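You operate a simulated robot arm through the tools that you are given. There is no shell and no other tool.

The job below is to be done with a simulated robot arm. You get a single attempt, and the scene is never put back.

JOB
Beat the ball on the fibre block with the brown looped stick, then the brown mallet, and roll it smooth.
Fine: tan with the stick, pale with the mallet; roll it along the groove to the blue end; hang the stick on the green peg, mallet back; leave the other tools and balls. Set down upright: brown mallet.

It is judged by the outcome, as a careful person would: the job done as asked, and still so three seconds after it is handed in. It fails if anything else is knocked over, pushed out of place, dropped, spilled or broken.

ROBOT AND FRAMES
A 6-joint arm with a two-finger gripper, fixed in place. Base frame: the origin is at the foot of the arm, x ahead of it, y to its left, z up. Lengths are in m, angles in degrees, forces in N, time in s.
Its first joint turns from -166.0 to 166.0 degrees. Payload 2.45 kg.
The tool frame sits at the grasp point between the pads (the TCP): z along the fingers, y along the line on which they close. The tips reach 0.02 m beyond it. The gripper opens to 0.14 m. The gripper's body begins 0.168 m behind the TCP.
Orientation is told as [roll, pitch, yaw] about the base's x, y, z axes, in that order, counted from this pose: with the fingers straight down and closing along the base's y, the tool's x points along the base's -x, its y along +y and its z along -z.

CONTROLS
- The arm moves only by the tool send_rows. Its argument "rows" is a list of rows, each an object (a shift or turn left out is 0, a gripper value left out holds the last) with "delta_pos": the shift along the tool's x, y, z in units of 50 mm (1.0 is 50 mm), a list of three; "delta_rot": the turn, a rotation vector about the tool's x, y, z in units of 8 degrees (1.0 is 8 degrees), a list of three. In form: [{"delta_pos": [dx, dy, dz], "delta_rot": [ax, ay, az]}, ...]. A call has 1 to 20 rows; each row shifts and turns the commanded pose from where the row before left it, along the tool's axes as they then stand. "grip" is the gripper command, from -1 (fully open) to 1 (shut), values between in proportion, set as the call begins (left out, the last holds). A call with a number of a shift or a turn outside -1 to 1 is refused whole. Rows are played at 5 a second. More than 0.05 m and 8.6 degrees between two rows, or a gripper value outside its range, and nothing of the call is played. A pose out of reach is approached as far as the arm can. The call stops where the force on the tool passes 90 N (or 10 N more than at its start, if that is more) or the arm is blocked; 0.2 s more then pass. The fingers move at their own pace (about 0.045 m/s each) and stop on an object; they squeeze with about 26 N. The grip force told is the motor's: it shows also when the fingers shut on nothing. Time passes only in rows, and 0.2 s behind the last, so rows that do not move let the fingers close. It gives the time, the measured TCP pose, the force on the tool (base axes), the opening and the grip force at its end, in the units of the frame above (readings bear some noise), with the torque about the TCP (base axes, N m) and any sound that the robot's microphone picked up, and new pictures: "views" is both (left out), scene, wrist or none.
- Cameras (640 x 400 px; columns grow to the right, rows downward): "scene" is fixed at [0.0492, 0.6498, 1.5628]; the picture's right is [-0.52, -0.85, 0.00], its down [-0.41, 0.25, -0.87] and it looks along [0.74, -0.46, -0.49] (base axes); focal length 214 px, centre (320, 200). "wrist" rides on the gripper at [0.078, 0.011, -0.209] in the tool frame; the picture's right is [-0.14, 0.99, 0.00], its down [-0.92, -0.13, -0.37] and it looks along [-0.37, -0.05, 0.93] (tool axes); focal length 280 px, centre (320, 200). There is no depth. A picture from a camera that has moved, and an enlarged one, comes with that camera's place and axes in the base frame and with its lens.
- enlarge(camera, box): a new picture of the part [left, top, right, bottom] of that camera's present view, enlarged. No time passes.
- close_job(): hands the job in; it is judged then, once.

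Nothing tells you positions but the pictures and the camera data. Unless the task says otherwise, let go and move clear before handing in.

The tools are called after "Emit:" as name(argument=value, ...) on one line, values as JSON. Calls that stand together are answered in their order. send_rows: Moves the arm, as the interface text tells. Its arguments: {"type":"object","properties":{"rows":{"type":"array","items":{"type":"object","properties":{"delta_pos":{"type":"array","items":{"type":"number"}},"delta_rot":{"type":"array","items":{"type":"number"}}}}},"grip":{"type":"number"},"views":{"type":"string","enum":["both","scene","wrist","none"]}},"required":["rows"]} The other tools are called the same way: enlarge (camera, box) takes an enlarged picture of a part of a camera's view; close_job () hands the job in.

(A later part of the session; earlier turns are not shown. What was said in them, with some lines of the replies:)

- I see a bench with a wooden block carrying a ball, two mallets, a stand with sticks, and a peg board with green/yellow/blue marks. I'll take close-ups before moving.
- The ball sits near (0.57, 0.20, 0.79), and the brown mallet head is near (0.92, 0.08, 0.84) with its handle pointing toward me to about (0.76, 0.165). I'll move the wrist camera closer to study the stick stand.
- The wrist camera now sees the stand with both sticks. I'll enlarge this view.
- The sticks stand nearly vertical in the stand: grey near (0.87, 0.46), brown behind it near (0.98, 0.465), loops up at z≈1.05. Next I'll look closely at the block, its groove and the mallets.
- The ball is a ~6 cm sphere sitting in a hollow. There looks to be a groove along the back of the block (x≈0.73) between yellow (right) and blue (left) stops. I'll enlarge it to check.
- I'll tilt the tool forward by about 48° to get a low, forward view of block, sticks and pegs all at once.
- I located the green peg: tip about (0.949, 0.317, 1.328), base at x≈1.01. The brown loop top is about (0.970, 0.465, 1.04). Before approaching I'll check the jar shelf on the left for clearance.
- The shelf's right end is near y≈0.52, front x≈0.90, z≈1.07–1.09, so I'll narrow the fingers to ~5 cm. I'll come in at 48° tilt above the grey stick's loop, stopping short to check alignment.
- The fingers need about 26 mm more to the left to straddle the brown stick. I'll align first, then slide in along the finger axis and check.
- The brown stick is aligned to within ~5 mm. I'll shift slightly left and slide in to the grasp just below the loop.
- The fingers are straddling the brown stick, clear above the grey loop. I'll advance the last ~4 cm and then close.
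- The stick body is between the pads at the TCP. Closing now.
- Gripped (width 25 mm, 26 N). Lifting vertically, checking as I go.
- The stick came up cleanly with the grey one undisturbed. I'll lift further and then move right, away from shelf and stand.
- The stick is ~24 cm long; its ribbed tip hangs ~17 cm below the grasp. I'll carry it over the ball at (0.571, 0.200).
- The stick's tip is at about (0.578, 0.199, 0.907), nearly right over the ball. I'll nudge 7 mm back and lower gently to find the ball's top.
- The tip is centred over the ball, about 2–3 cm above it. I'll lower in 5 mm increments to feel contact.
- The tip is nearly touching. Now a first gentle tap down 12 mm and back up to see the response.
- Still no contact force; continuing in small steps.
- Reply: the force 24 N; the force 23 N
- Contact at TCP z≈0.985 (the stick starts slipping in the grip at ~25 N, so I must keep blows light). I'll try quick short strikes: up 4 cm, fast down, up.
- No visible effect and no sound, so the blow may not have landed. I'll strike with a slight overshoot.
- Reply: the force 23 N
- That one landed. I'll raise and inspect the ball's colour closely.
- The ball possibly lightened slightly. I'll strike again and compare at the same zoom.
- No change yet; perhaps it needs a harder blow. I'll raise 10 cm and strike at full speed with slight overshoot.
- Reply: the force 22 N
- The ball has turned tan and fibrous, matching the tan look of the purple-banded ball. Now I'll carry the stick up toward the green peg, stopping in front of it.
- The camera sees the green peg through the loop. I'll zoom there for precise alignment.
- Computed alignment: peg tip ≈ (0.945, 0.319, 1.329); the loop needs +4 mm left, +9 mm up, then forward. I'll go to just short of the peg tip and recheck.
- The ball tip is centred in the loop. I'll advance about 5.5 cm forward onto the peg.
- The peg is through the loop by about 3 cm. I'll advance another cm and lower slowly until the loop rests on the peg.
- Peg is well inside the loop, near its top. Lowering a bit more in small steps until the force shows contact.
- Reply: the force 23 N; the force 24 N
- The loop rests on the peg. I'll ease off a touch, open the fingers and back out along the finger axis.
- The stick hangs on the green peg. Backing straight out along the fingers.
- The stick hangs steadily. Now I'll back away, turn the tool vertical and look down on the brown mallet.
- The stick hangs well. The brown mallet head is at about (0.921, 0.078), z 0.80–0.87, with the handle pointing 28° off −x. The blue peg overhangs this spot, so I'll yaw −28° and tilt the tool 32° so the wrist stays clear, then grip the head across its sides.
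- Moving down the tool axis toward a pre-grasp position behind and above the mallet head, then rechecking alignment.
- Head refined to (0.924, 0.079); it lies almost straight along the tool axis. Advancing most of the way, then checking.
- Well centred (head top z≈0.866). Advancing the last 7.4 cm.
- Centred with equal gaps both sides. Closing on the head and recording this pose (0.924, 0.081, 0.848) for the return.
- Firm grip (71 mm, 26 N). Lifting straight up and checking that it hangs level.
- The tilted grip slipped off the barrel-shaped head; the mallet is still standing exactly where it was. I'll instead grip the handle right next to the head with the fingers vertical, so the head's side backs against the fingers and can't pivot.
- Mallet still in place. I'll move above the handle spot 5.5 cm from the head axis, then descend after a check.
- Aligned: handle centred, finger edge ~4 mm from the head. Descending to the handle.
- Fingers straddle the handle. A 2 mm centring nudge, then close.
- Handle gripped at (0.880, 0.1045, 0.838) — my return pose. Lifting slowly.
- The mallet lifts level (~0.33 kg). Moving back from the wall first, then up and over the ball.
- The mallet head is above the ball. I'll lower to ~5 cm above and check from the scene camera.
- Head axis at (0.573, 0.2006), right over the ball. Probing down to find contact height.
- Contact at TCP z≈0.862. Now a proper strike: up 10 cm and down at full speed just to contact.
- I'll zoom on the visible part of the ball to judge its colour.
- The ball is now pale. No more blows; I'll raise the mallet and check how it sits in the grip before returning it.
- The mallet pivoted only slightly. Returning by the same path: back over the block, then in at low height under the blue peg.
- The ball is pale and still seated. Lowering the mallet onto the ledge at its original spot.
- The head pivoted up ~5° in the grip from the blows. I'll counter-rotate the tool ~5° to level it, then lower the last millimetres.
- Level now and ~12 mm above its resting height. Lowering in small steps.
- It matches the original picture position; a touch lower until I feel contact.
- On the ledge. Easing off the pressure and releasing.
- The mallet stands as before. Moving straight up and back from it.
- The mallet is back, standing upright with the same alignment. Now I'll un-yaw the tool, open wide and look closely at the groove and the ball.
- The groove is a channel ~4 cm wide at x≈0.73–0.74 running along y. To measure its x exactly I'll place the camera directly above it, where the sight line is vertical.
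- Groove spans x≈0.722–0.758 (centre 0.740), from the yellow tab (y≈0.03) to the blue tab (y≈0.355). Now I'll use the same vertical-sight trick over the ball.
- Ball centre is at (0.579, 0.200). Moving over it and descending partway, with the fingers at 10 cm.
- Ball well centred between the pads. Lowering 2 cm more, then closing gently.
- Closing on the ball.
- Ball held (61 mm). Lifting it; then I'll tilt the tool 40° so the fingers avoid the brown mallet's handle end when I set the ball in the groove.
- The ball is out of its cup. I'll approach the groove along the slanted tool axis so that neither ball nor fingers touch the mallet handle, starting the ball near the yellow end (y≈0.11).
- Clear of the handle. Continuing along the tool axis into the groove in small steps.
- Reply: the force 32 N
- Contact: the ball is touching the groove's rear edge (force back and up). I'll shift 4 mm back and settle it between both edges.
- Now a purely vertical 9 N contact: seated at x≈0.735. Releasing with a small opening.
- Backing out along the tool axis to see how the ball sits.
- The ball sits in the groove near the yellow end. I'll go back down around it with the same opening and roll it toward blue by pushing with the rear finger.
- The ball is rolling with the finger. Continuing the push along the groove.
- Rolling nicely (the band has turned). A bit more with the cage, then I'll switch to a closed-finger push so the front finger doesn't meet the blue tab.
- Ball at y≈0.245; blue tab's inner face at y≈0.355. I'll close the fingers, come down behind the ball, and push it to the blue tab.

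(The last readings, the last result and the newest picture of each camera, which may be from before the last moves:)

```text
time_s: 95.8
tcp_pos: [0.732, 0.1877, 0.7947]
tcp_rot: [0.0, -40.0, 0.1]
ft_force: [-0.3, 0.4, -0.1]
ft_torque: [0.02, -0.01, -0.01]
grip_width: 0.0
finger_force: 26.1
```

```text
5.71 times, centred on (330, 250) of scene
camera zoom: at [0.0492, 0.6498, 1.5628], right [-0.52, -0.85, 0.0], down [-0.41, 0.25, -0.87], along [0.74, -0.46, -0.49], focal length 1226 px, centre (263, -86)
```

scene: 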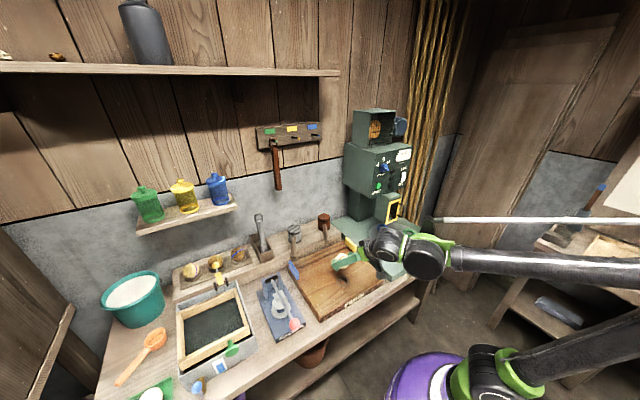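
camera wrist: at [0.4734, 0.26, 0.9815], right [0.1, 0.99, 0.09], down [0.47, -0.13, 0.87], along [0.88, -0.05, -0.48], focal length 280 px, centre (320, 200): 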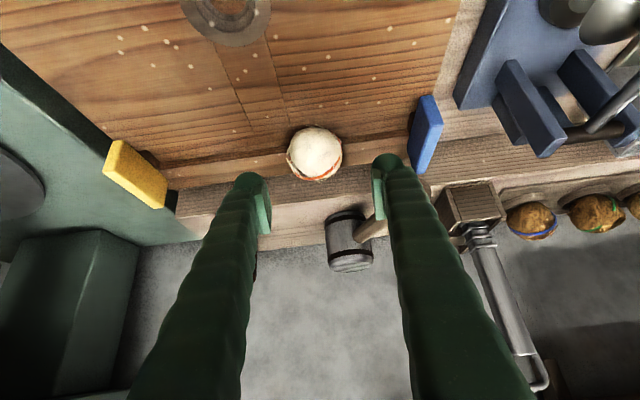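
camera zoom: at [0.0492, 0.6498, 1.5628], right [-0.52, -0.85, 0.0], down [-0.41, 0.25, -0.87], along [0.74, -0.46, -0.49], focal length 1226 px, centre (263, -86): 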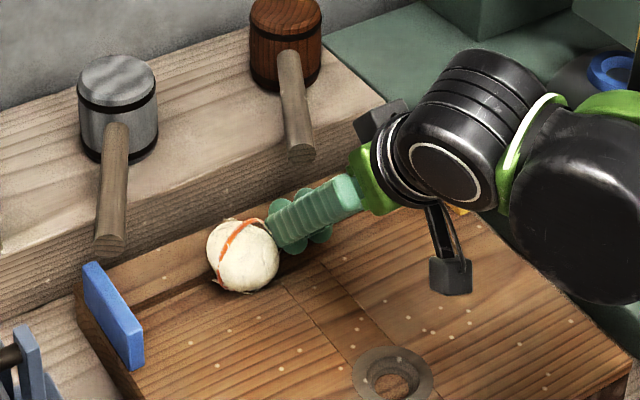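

The closed fingers are right behind the ball. Pushing toward blue.

Emit:
send_rows(rows=[{"delta_pos": [0, 0.2, 0]}, {"delta_pos": [0, 0.25, 0]}, {"delta_pos": [0, 0.25, 0]}, {"delta_pos": [0, 0.25, 0]}, {"delta_pos": [0, 0.25, 0]}, {"delta_pos": [0, 0, 0]}], views="none")

Emit:
enlarge(camera="wrist", box=[200, 80, 520, 280])

Emit:
enlarge(camera="scene", box=[285, 215, 375, 285])

```text
time_s: 97.2
tcp_pos: [0.729, 0.2492, 0.7949]
tcp_rot: [0.0, -40.0, 0.0]
ft_force: [0.1, 0.8, -0.2]
ft_torque: [-0.01, -0.02, 0.0]
grip_width: 0.0004
finger_force: 25.4
```

```text
2.00 times, centred on (360, 180) of wrist
camera zoom: at [0.5358, 0.2593, 0.9042], right [0.1, 0.99, 0.09], down [0.47, -0.13, 0.87], along [0.88, -0.05, -0.48], focal length 561 px, centre (240, 240)
```

zoom: 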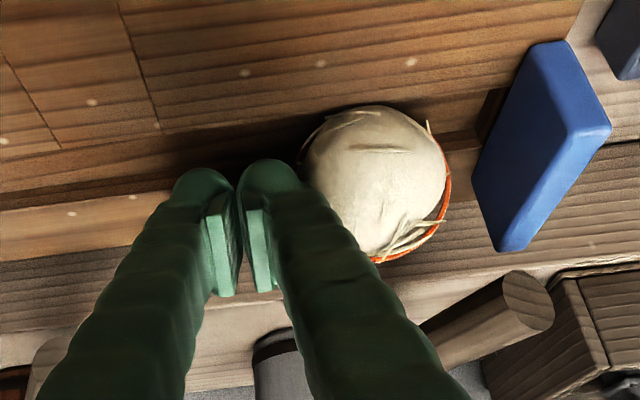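

```text
5.71 times, centred on (330, 250) of scene
camera zoom: at [0.0492, 0.6498, 1.5628], right [-0.52, -0.85, 0.0], down [-0.41, 0.25, -0.87], along [0.74, -0.46, -0.49], focal length 1226 px, centre (263, -86)
```

zoom: 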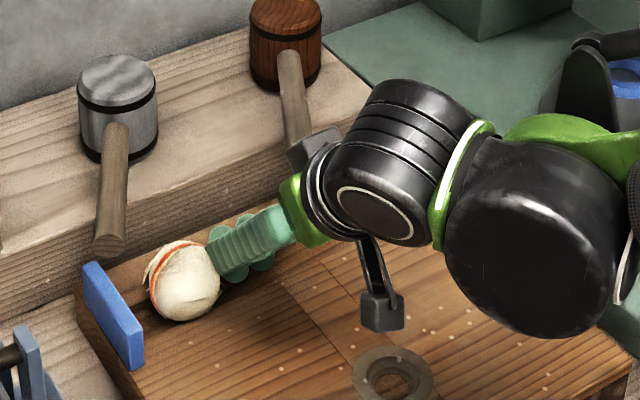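

About 2 cm left. Slow final steps, watching the force for contact with the tab.

Emit:
send_rows(rows=[{"delta_pos": [0, 0.15, 0]}, {"delta_pos": [0, 0.1, 0]}, {"delta_pos": [0, 0, 0]}], views="none")

Emit:
send_rows(rows=[{"delta_pos": [0, 0.08, 0]}, {"delta_pos": [0, 0, 0]}], views="none")

Emit:
enlarge(camera="wrist", box=[200, 80, 520, 280])

Emit:
enlarge(camera="scene", box=[285, 230, 335, 280])

```text
time_s: 98.0
tcp_pos: [0.7306, 0.2615, 0.7935]
tcp_rot: [0.0, -40.0, -0.1]
ft_force: [-0.1, -0.6, -0.6]
ft_torque: [0.01, 0.0, 0.02]
grip_width: 0.0
finger_force: 25.8
```

```text
time_s: 98.6
tcp_pos: [0.7305, 0.266, 0.7944]
tcp_rot: [0.0, -40.1, 0.0]
ft_force: [0.0, -0.8, 0.8]
ft_torque: [-0.01, -0.01, 0.01]
grip_width: 0.0
finger_force: 25.9
```

```text
2.00 times, centred on (360, 180) of wrist
camera zoom: at [0.5358, 0.2759, 0.9041], right [0.1, 0.99, 0.09], down [0.47, -0.13, 0.87], along [0.88, -0.05, -0.48], focal length 561 px, centre (240, 240)
```

zoom: 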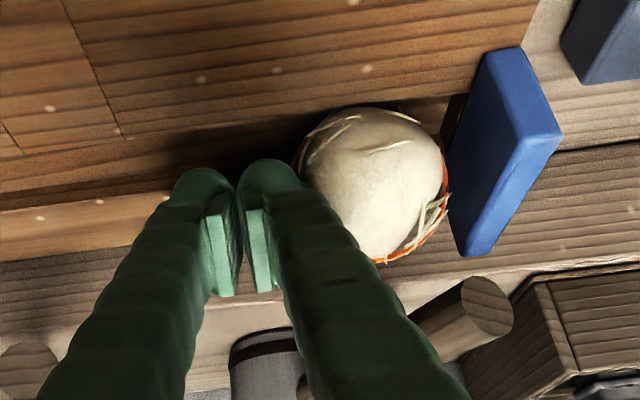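

```text
8.00 times, centred on (310, 255) of scene
camera zoom: at [0.0492, 0.6498, 1.5628], right [-0.52, -0.85, 0.0], down [-0.41, 0.25, -0.87], along [0.74, -0.46, -0.49], focal length 1716 px, centre (400, -240)
```

zoom: 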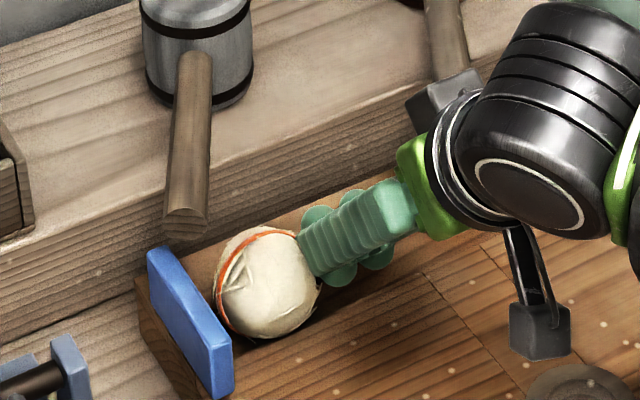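

Nearly there; final 3 mm steps.

Emit:
send_rows(rows=[{"delta_pos": [0, 0.06, 0]}, {"delta_pos": [0, 0, 0]}], views="none")

Emit:
send_rows(rows=[{"delta_pos": [0, 0.06, 0]}, {"delta_pos": [0, 0, 0]}], views="none")

Emit:
enlarge(camera="wrist", box=[200, 80, 520, 280])

```text
time_s: 99.2
tcp_pos: [0.7317, 0.2695, 0.7942]
tcp_rot: [0.1, -40.0, 0.1]
ft_force: [-0.1, -0.4, 1.0]
ft_torque: [0.02, -0.03, 0.03]
grip_width: 0.0001
finger_force: 25.4
```

```text
time_s: 99.8
tcp_pos: [0.7299, 0.2725, 0.7937]
tcp_rot: [0.0, -40.0, 0.0]
ft_force: [-0.2, -1.0, 0.4]
ft_torque: [0.0, 0.04, -0.01]
grip_width: 0.0
finger_force: 26.2
```

```text
2.00 times, centred on (360, 180) of wrist
camera zoom: at [0.536, 0.2822, 0.9038], right [0.1, 0.99, 0.09], down [0.47, -0.13, 0.87], along [0.88, -0.05, -0.48], focal length 561 px, centre (240, 240)
```

zoom: 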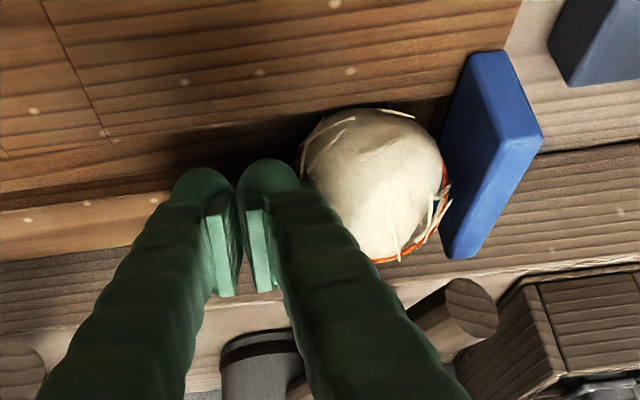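

Emit:
send_rows(rows=[{"delta_pos": [0, 0.05, 0]}, {"delta_pos": [0, 0, 0]}], views="none")

Emit:
send_rows(rows=[{"delta_pos": [0, 0.05, 0]}, {"delta_pos": [0, 0, 0]}], views="none")

Emit:
enlarge(camera="wrist", box=[200, 80, 520, 280])

Emit:
enlarge(camera="scene", box=[285, 230, 335, 280])

```text
time_s: 100.4
tcp_pos: [0.7299, 0.2748, 0.7951]
tcp_rot: [-0.1, -40.0, 0.0]
ft_force: [-0.4, -1.1, 0.1]
ft_torque: [0.03, 0.02, 0.0]
grip_width: 0.0001
finger_force: 26.2
```

```text
time_s: 101.0
tcp_pos: [0.7311, 0.2778, 0.7953]
tcp_rot: [0.0, -40.1, 0.0]
ft_force: [0.1, -0.3, 0.2]
ft_torque: [-0.01, 0.02, -0.03]
grip_width: 0.0
finger_force: 26.5
```

```text
2.00 times, centred on (360, 180) of wrist
camera zoom: at [0.5355, 0.2872, 0.9042], right [0.1, 0.99, 0.09], down [0.47, -0.13, 0.87], along [0.88, -0.05, -0.48], focal length 561 px, centre (240, 240)
```

zoom: 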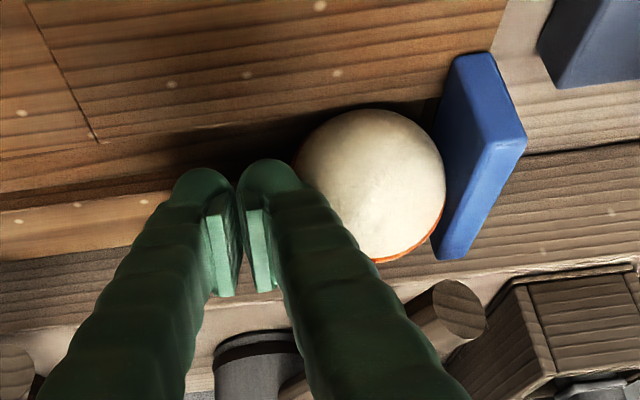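

```text
8.00 times, centred on (310, 255) of scene
camera zoom: at [0.0492, 0.6498, 1.5628], right [-0.52, -0.85, 0.0], down [-0.41, 0.25, -0.87], along [0.74, -0.46, -0.49], focal length 1716 px, centre (400, -240)
```

zoom: 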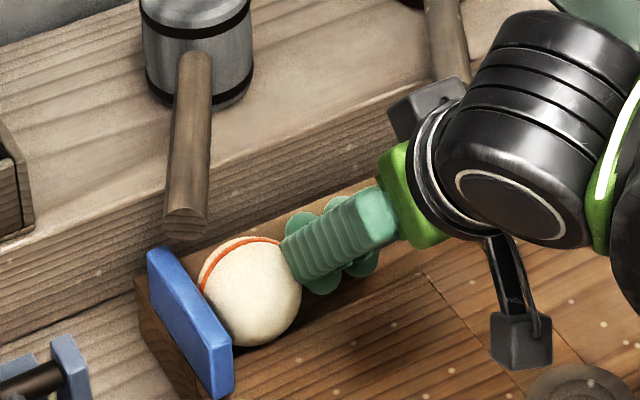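

The ball has become smooth at the blue end. Now I'll ease away from it and back out.

Emit:
send_rows(rows=[{"delta_pos": [0, -0.1, 0]}, {"delta_pos": [0, -0.2, 0]}, {"delta_pos": [0, 0, -0.5]}, {"delta_pos": [0, 0, -0.8]}, {"delta_pos": [0, 0, -0.8]}, {"delta_pos": [0, 0, -0.8]}, {"delta_pos": [0, 0, -0.8]}, {"delta_pos": [0, 0, -0.8]}, {"delta_pos": [0, 0, 0]}], views="both")

Emit:
enlarge(camera="scene", box=[240, 110, 380, 290])

Emit:
enlarge(camera="scene", box=[280, 215, 340, 275])

Emit:
enlarge(camera="wrist", box=[200, 60, 520, 260])

```text
time_s: 103.0
tcp_pos: [0.5863, 0.2649, 0.9673]
tcp_rot: [0.0, -40.0, 0.1]
ft_force: [0.1, 0.4, -0.4]
ft_torque: [-0.05, 0.01, -0.01]
grip_width: 0.0
finger_force: 25.7
camera wrist: at [0.392, 0.2734, 1.0765], right [0.1, 0.99, 0.09], down [0.47, -0.13, 0.87], along [0.88, -0.05, -0.48], focal length 280 px, centre (320, 200)
```

scene: 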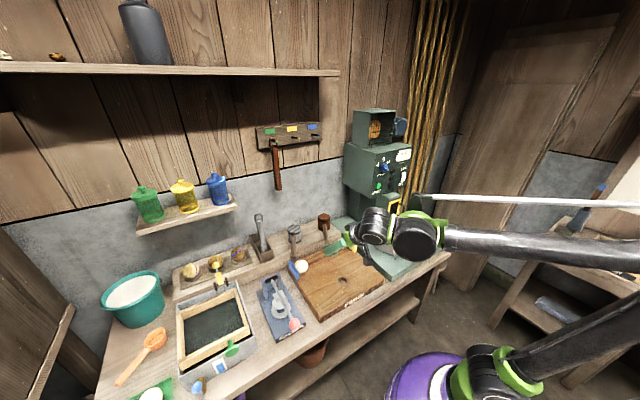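
wrist: 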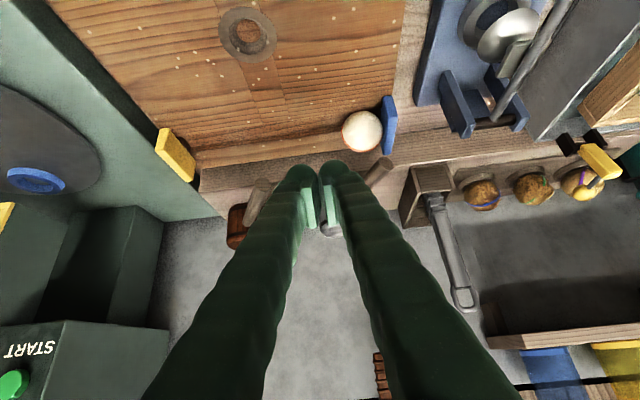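

```text
2.22 times, centred on (310, 200) of scene
camera zoom: at [0.0492, 0.6498, 1.5628], right [-0.52, -0.85, 0.0], down [-0.41, 0.25, -0.87], along [0.74, -0.46, -0.49], focal length 477 px, centre (342, 200)
```

zoom: 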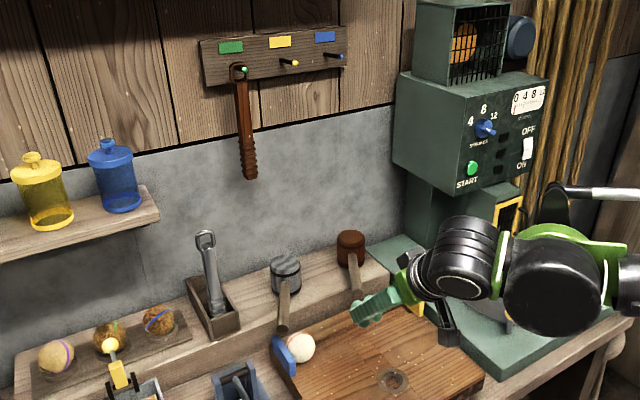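

```text
6.67 times, centred on (310, 245) of scene
camera zoom: at [0.0492, 0.6498, 1.5628], right [-0.52, -0.85, 0.0], down [-0.41, 0.25, -0.87], along [0.74, -0.46, -0.49], focal length 1430 px, centre (387, -100)
```

zoom: 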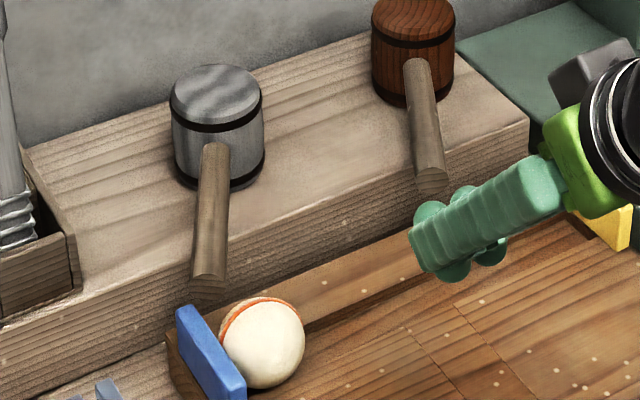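

```text
2.00 times, centred on (360, 160) of wrist
camera zoom: at [0.392, 0.2734, 1.0765], right [0.1, 0.99, 0.09], down [0.47, -0.13, 0.87], along [0.88, -0.05, -0.48], focal length 561 px, centre (240, 280)
```

zoom: 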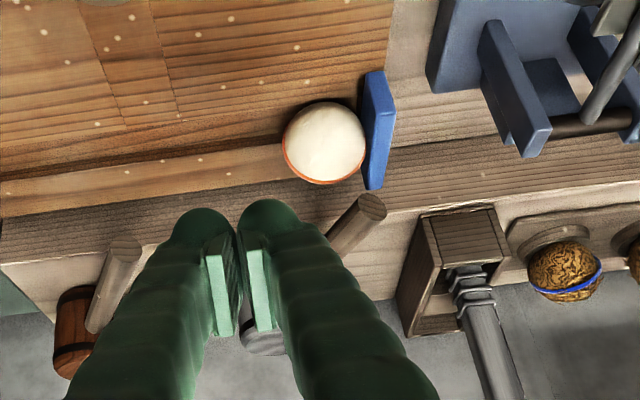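

The ball lies smooth and pale against the blue tab, stick on the green peg, mallet upright. I'll raise the arm clear and do a final check.

Emit:
send_rows(rows=[{"delta_pos": [0, 0, -0.8]}, {"delta_pos": [0, 0, -0.8]}, {"delta_pos": [-0.5, 0, -0.7]}, {"delta_pos": [-0.5, 0, -0.7]}, {"delta_pos": [0, 0, 0]}, {"delta_pos": [0, 0, 0]}, {"delta_pos": [0, 0, 0]}, {"delta_pos": [0, 0, 0]}, {"delta_pos": [0, 0, 0]}], grip=0, views="scene")

Emit:
enlarge(camera="scene", box=[280, 200, 360, 280])

Emit:
enlarge(camera="scene", box=[300, 200, 360, 250])

Emit:
enlarge(camera="scene", box=[240, 110, 330, 200])

```text
time_s: 105.0
tcp_pos: [0.5283, 0.2621, 1.1143]
tcp_rot: [0.1, -40.0, 0.0]
ft_force: [0.0, 0.7, -0.6]
ft_torque: [0.0, -0.04, 0.02]
grip_width: 0.0699
finger_force: 0.0
```

scene: 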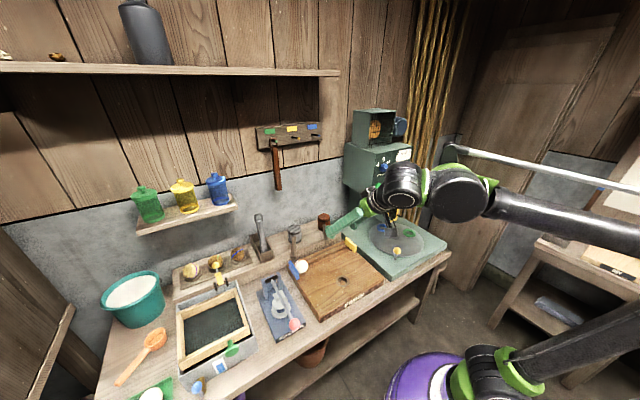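

```text
5.00 times, centred on (320, 240) of scene
camera zoom: at [0.0492, 0.6498, 1.5628], right [-0.52, -0.85, 0.0], down [-0.41, 0.25, -0.87], along [0.74, -0.46, -0.49], focal length 1072 px, centre (320, 0)
```

zoom: 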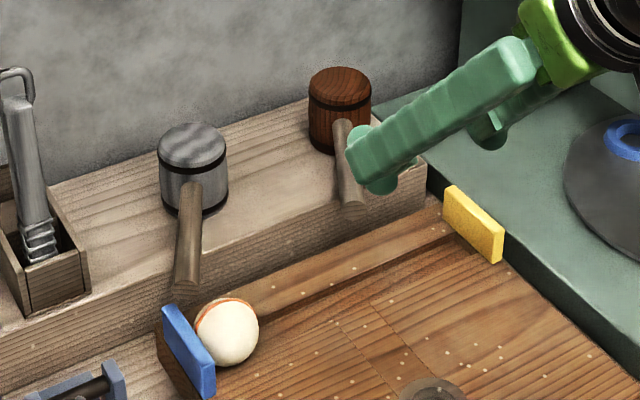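

```text
8.00 times, centred on (330, 225) of scene
camera zoom: at [0.0492, 0.6498, 1.5628], right [-0.52, -0.85, 0.0], down [-0.41, 0.25, -0.87], along [0.74, -0.46, -0.49], focal length 1716 px, centre (240, 0)
```

zoom: 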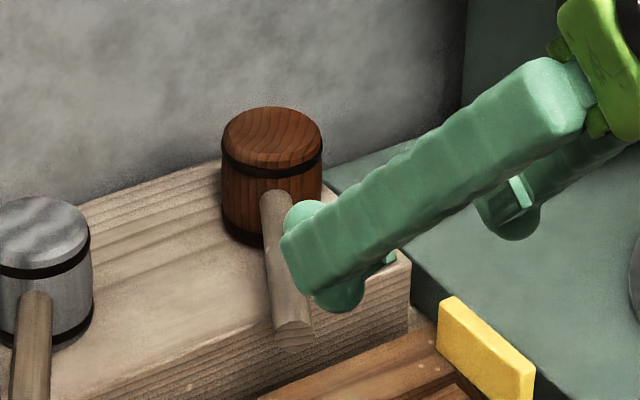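

```text
4.44 times, centred on (285, 155) of scene
camera zoom: at [0.0492, 0.6498, 1.5628], right [-0.52, -0.85, 0.0], down [-0.41, 0.25, -0.87], along [0.74, -0.46, -0.49], focal length 953 px, centre (476, 400)
```

zoom: 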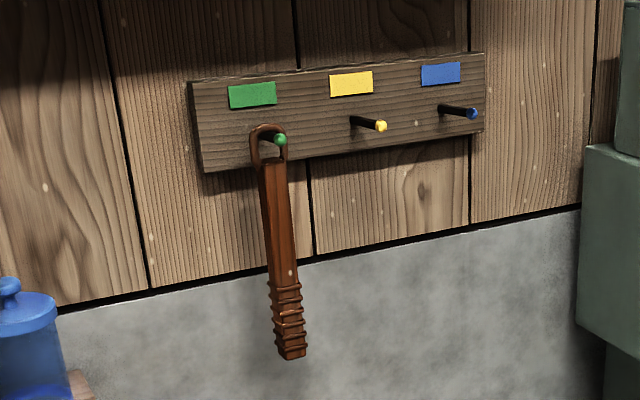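

Everything checks out in the pictures. The ball is pale and smooth at the blue end of the groove, and the stick hangs on the green peg. The brown mallet stands upright within a few millimetres of where it began, the other tools and balls look undisturbed, and the arm is clear. Handing in.

Emit:
close_job()

```text
The job is handed in.
```

I've handed the job in. In the last pictures before that, the ball was pale and smooth, resting against the blue tab at the end of the groove.

- **Stick:** about four blows with the brown looped stick turned the ball tan. The stick now hangs by its loop on the green peg.
- **Mallet:** two blows with the brown mallet turned it pale. The mallet stands upright on the ledge within a few millimetres of where it started. My first grip, on the head, slipped off. The mallet stayed standing, and I took it by the handle instead.
- **Rolling:** I set the ball in the groove near the yellow end and pushed it along to the blue end. It turned smooth just as it got there.
- **Everything else:** the grey stick, grey mallet and other balls looked undisturbed in the last pictures, and the arm was clear of the bench with the gripper empty.
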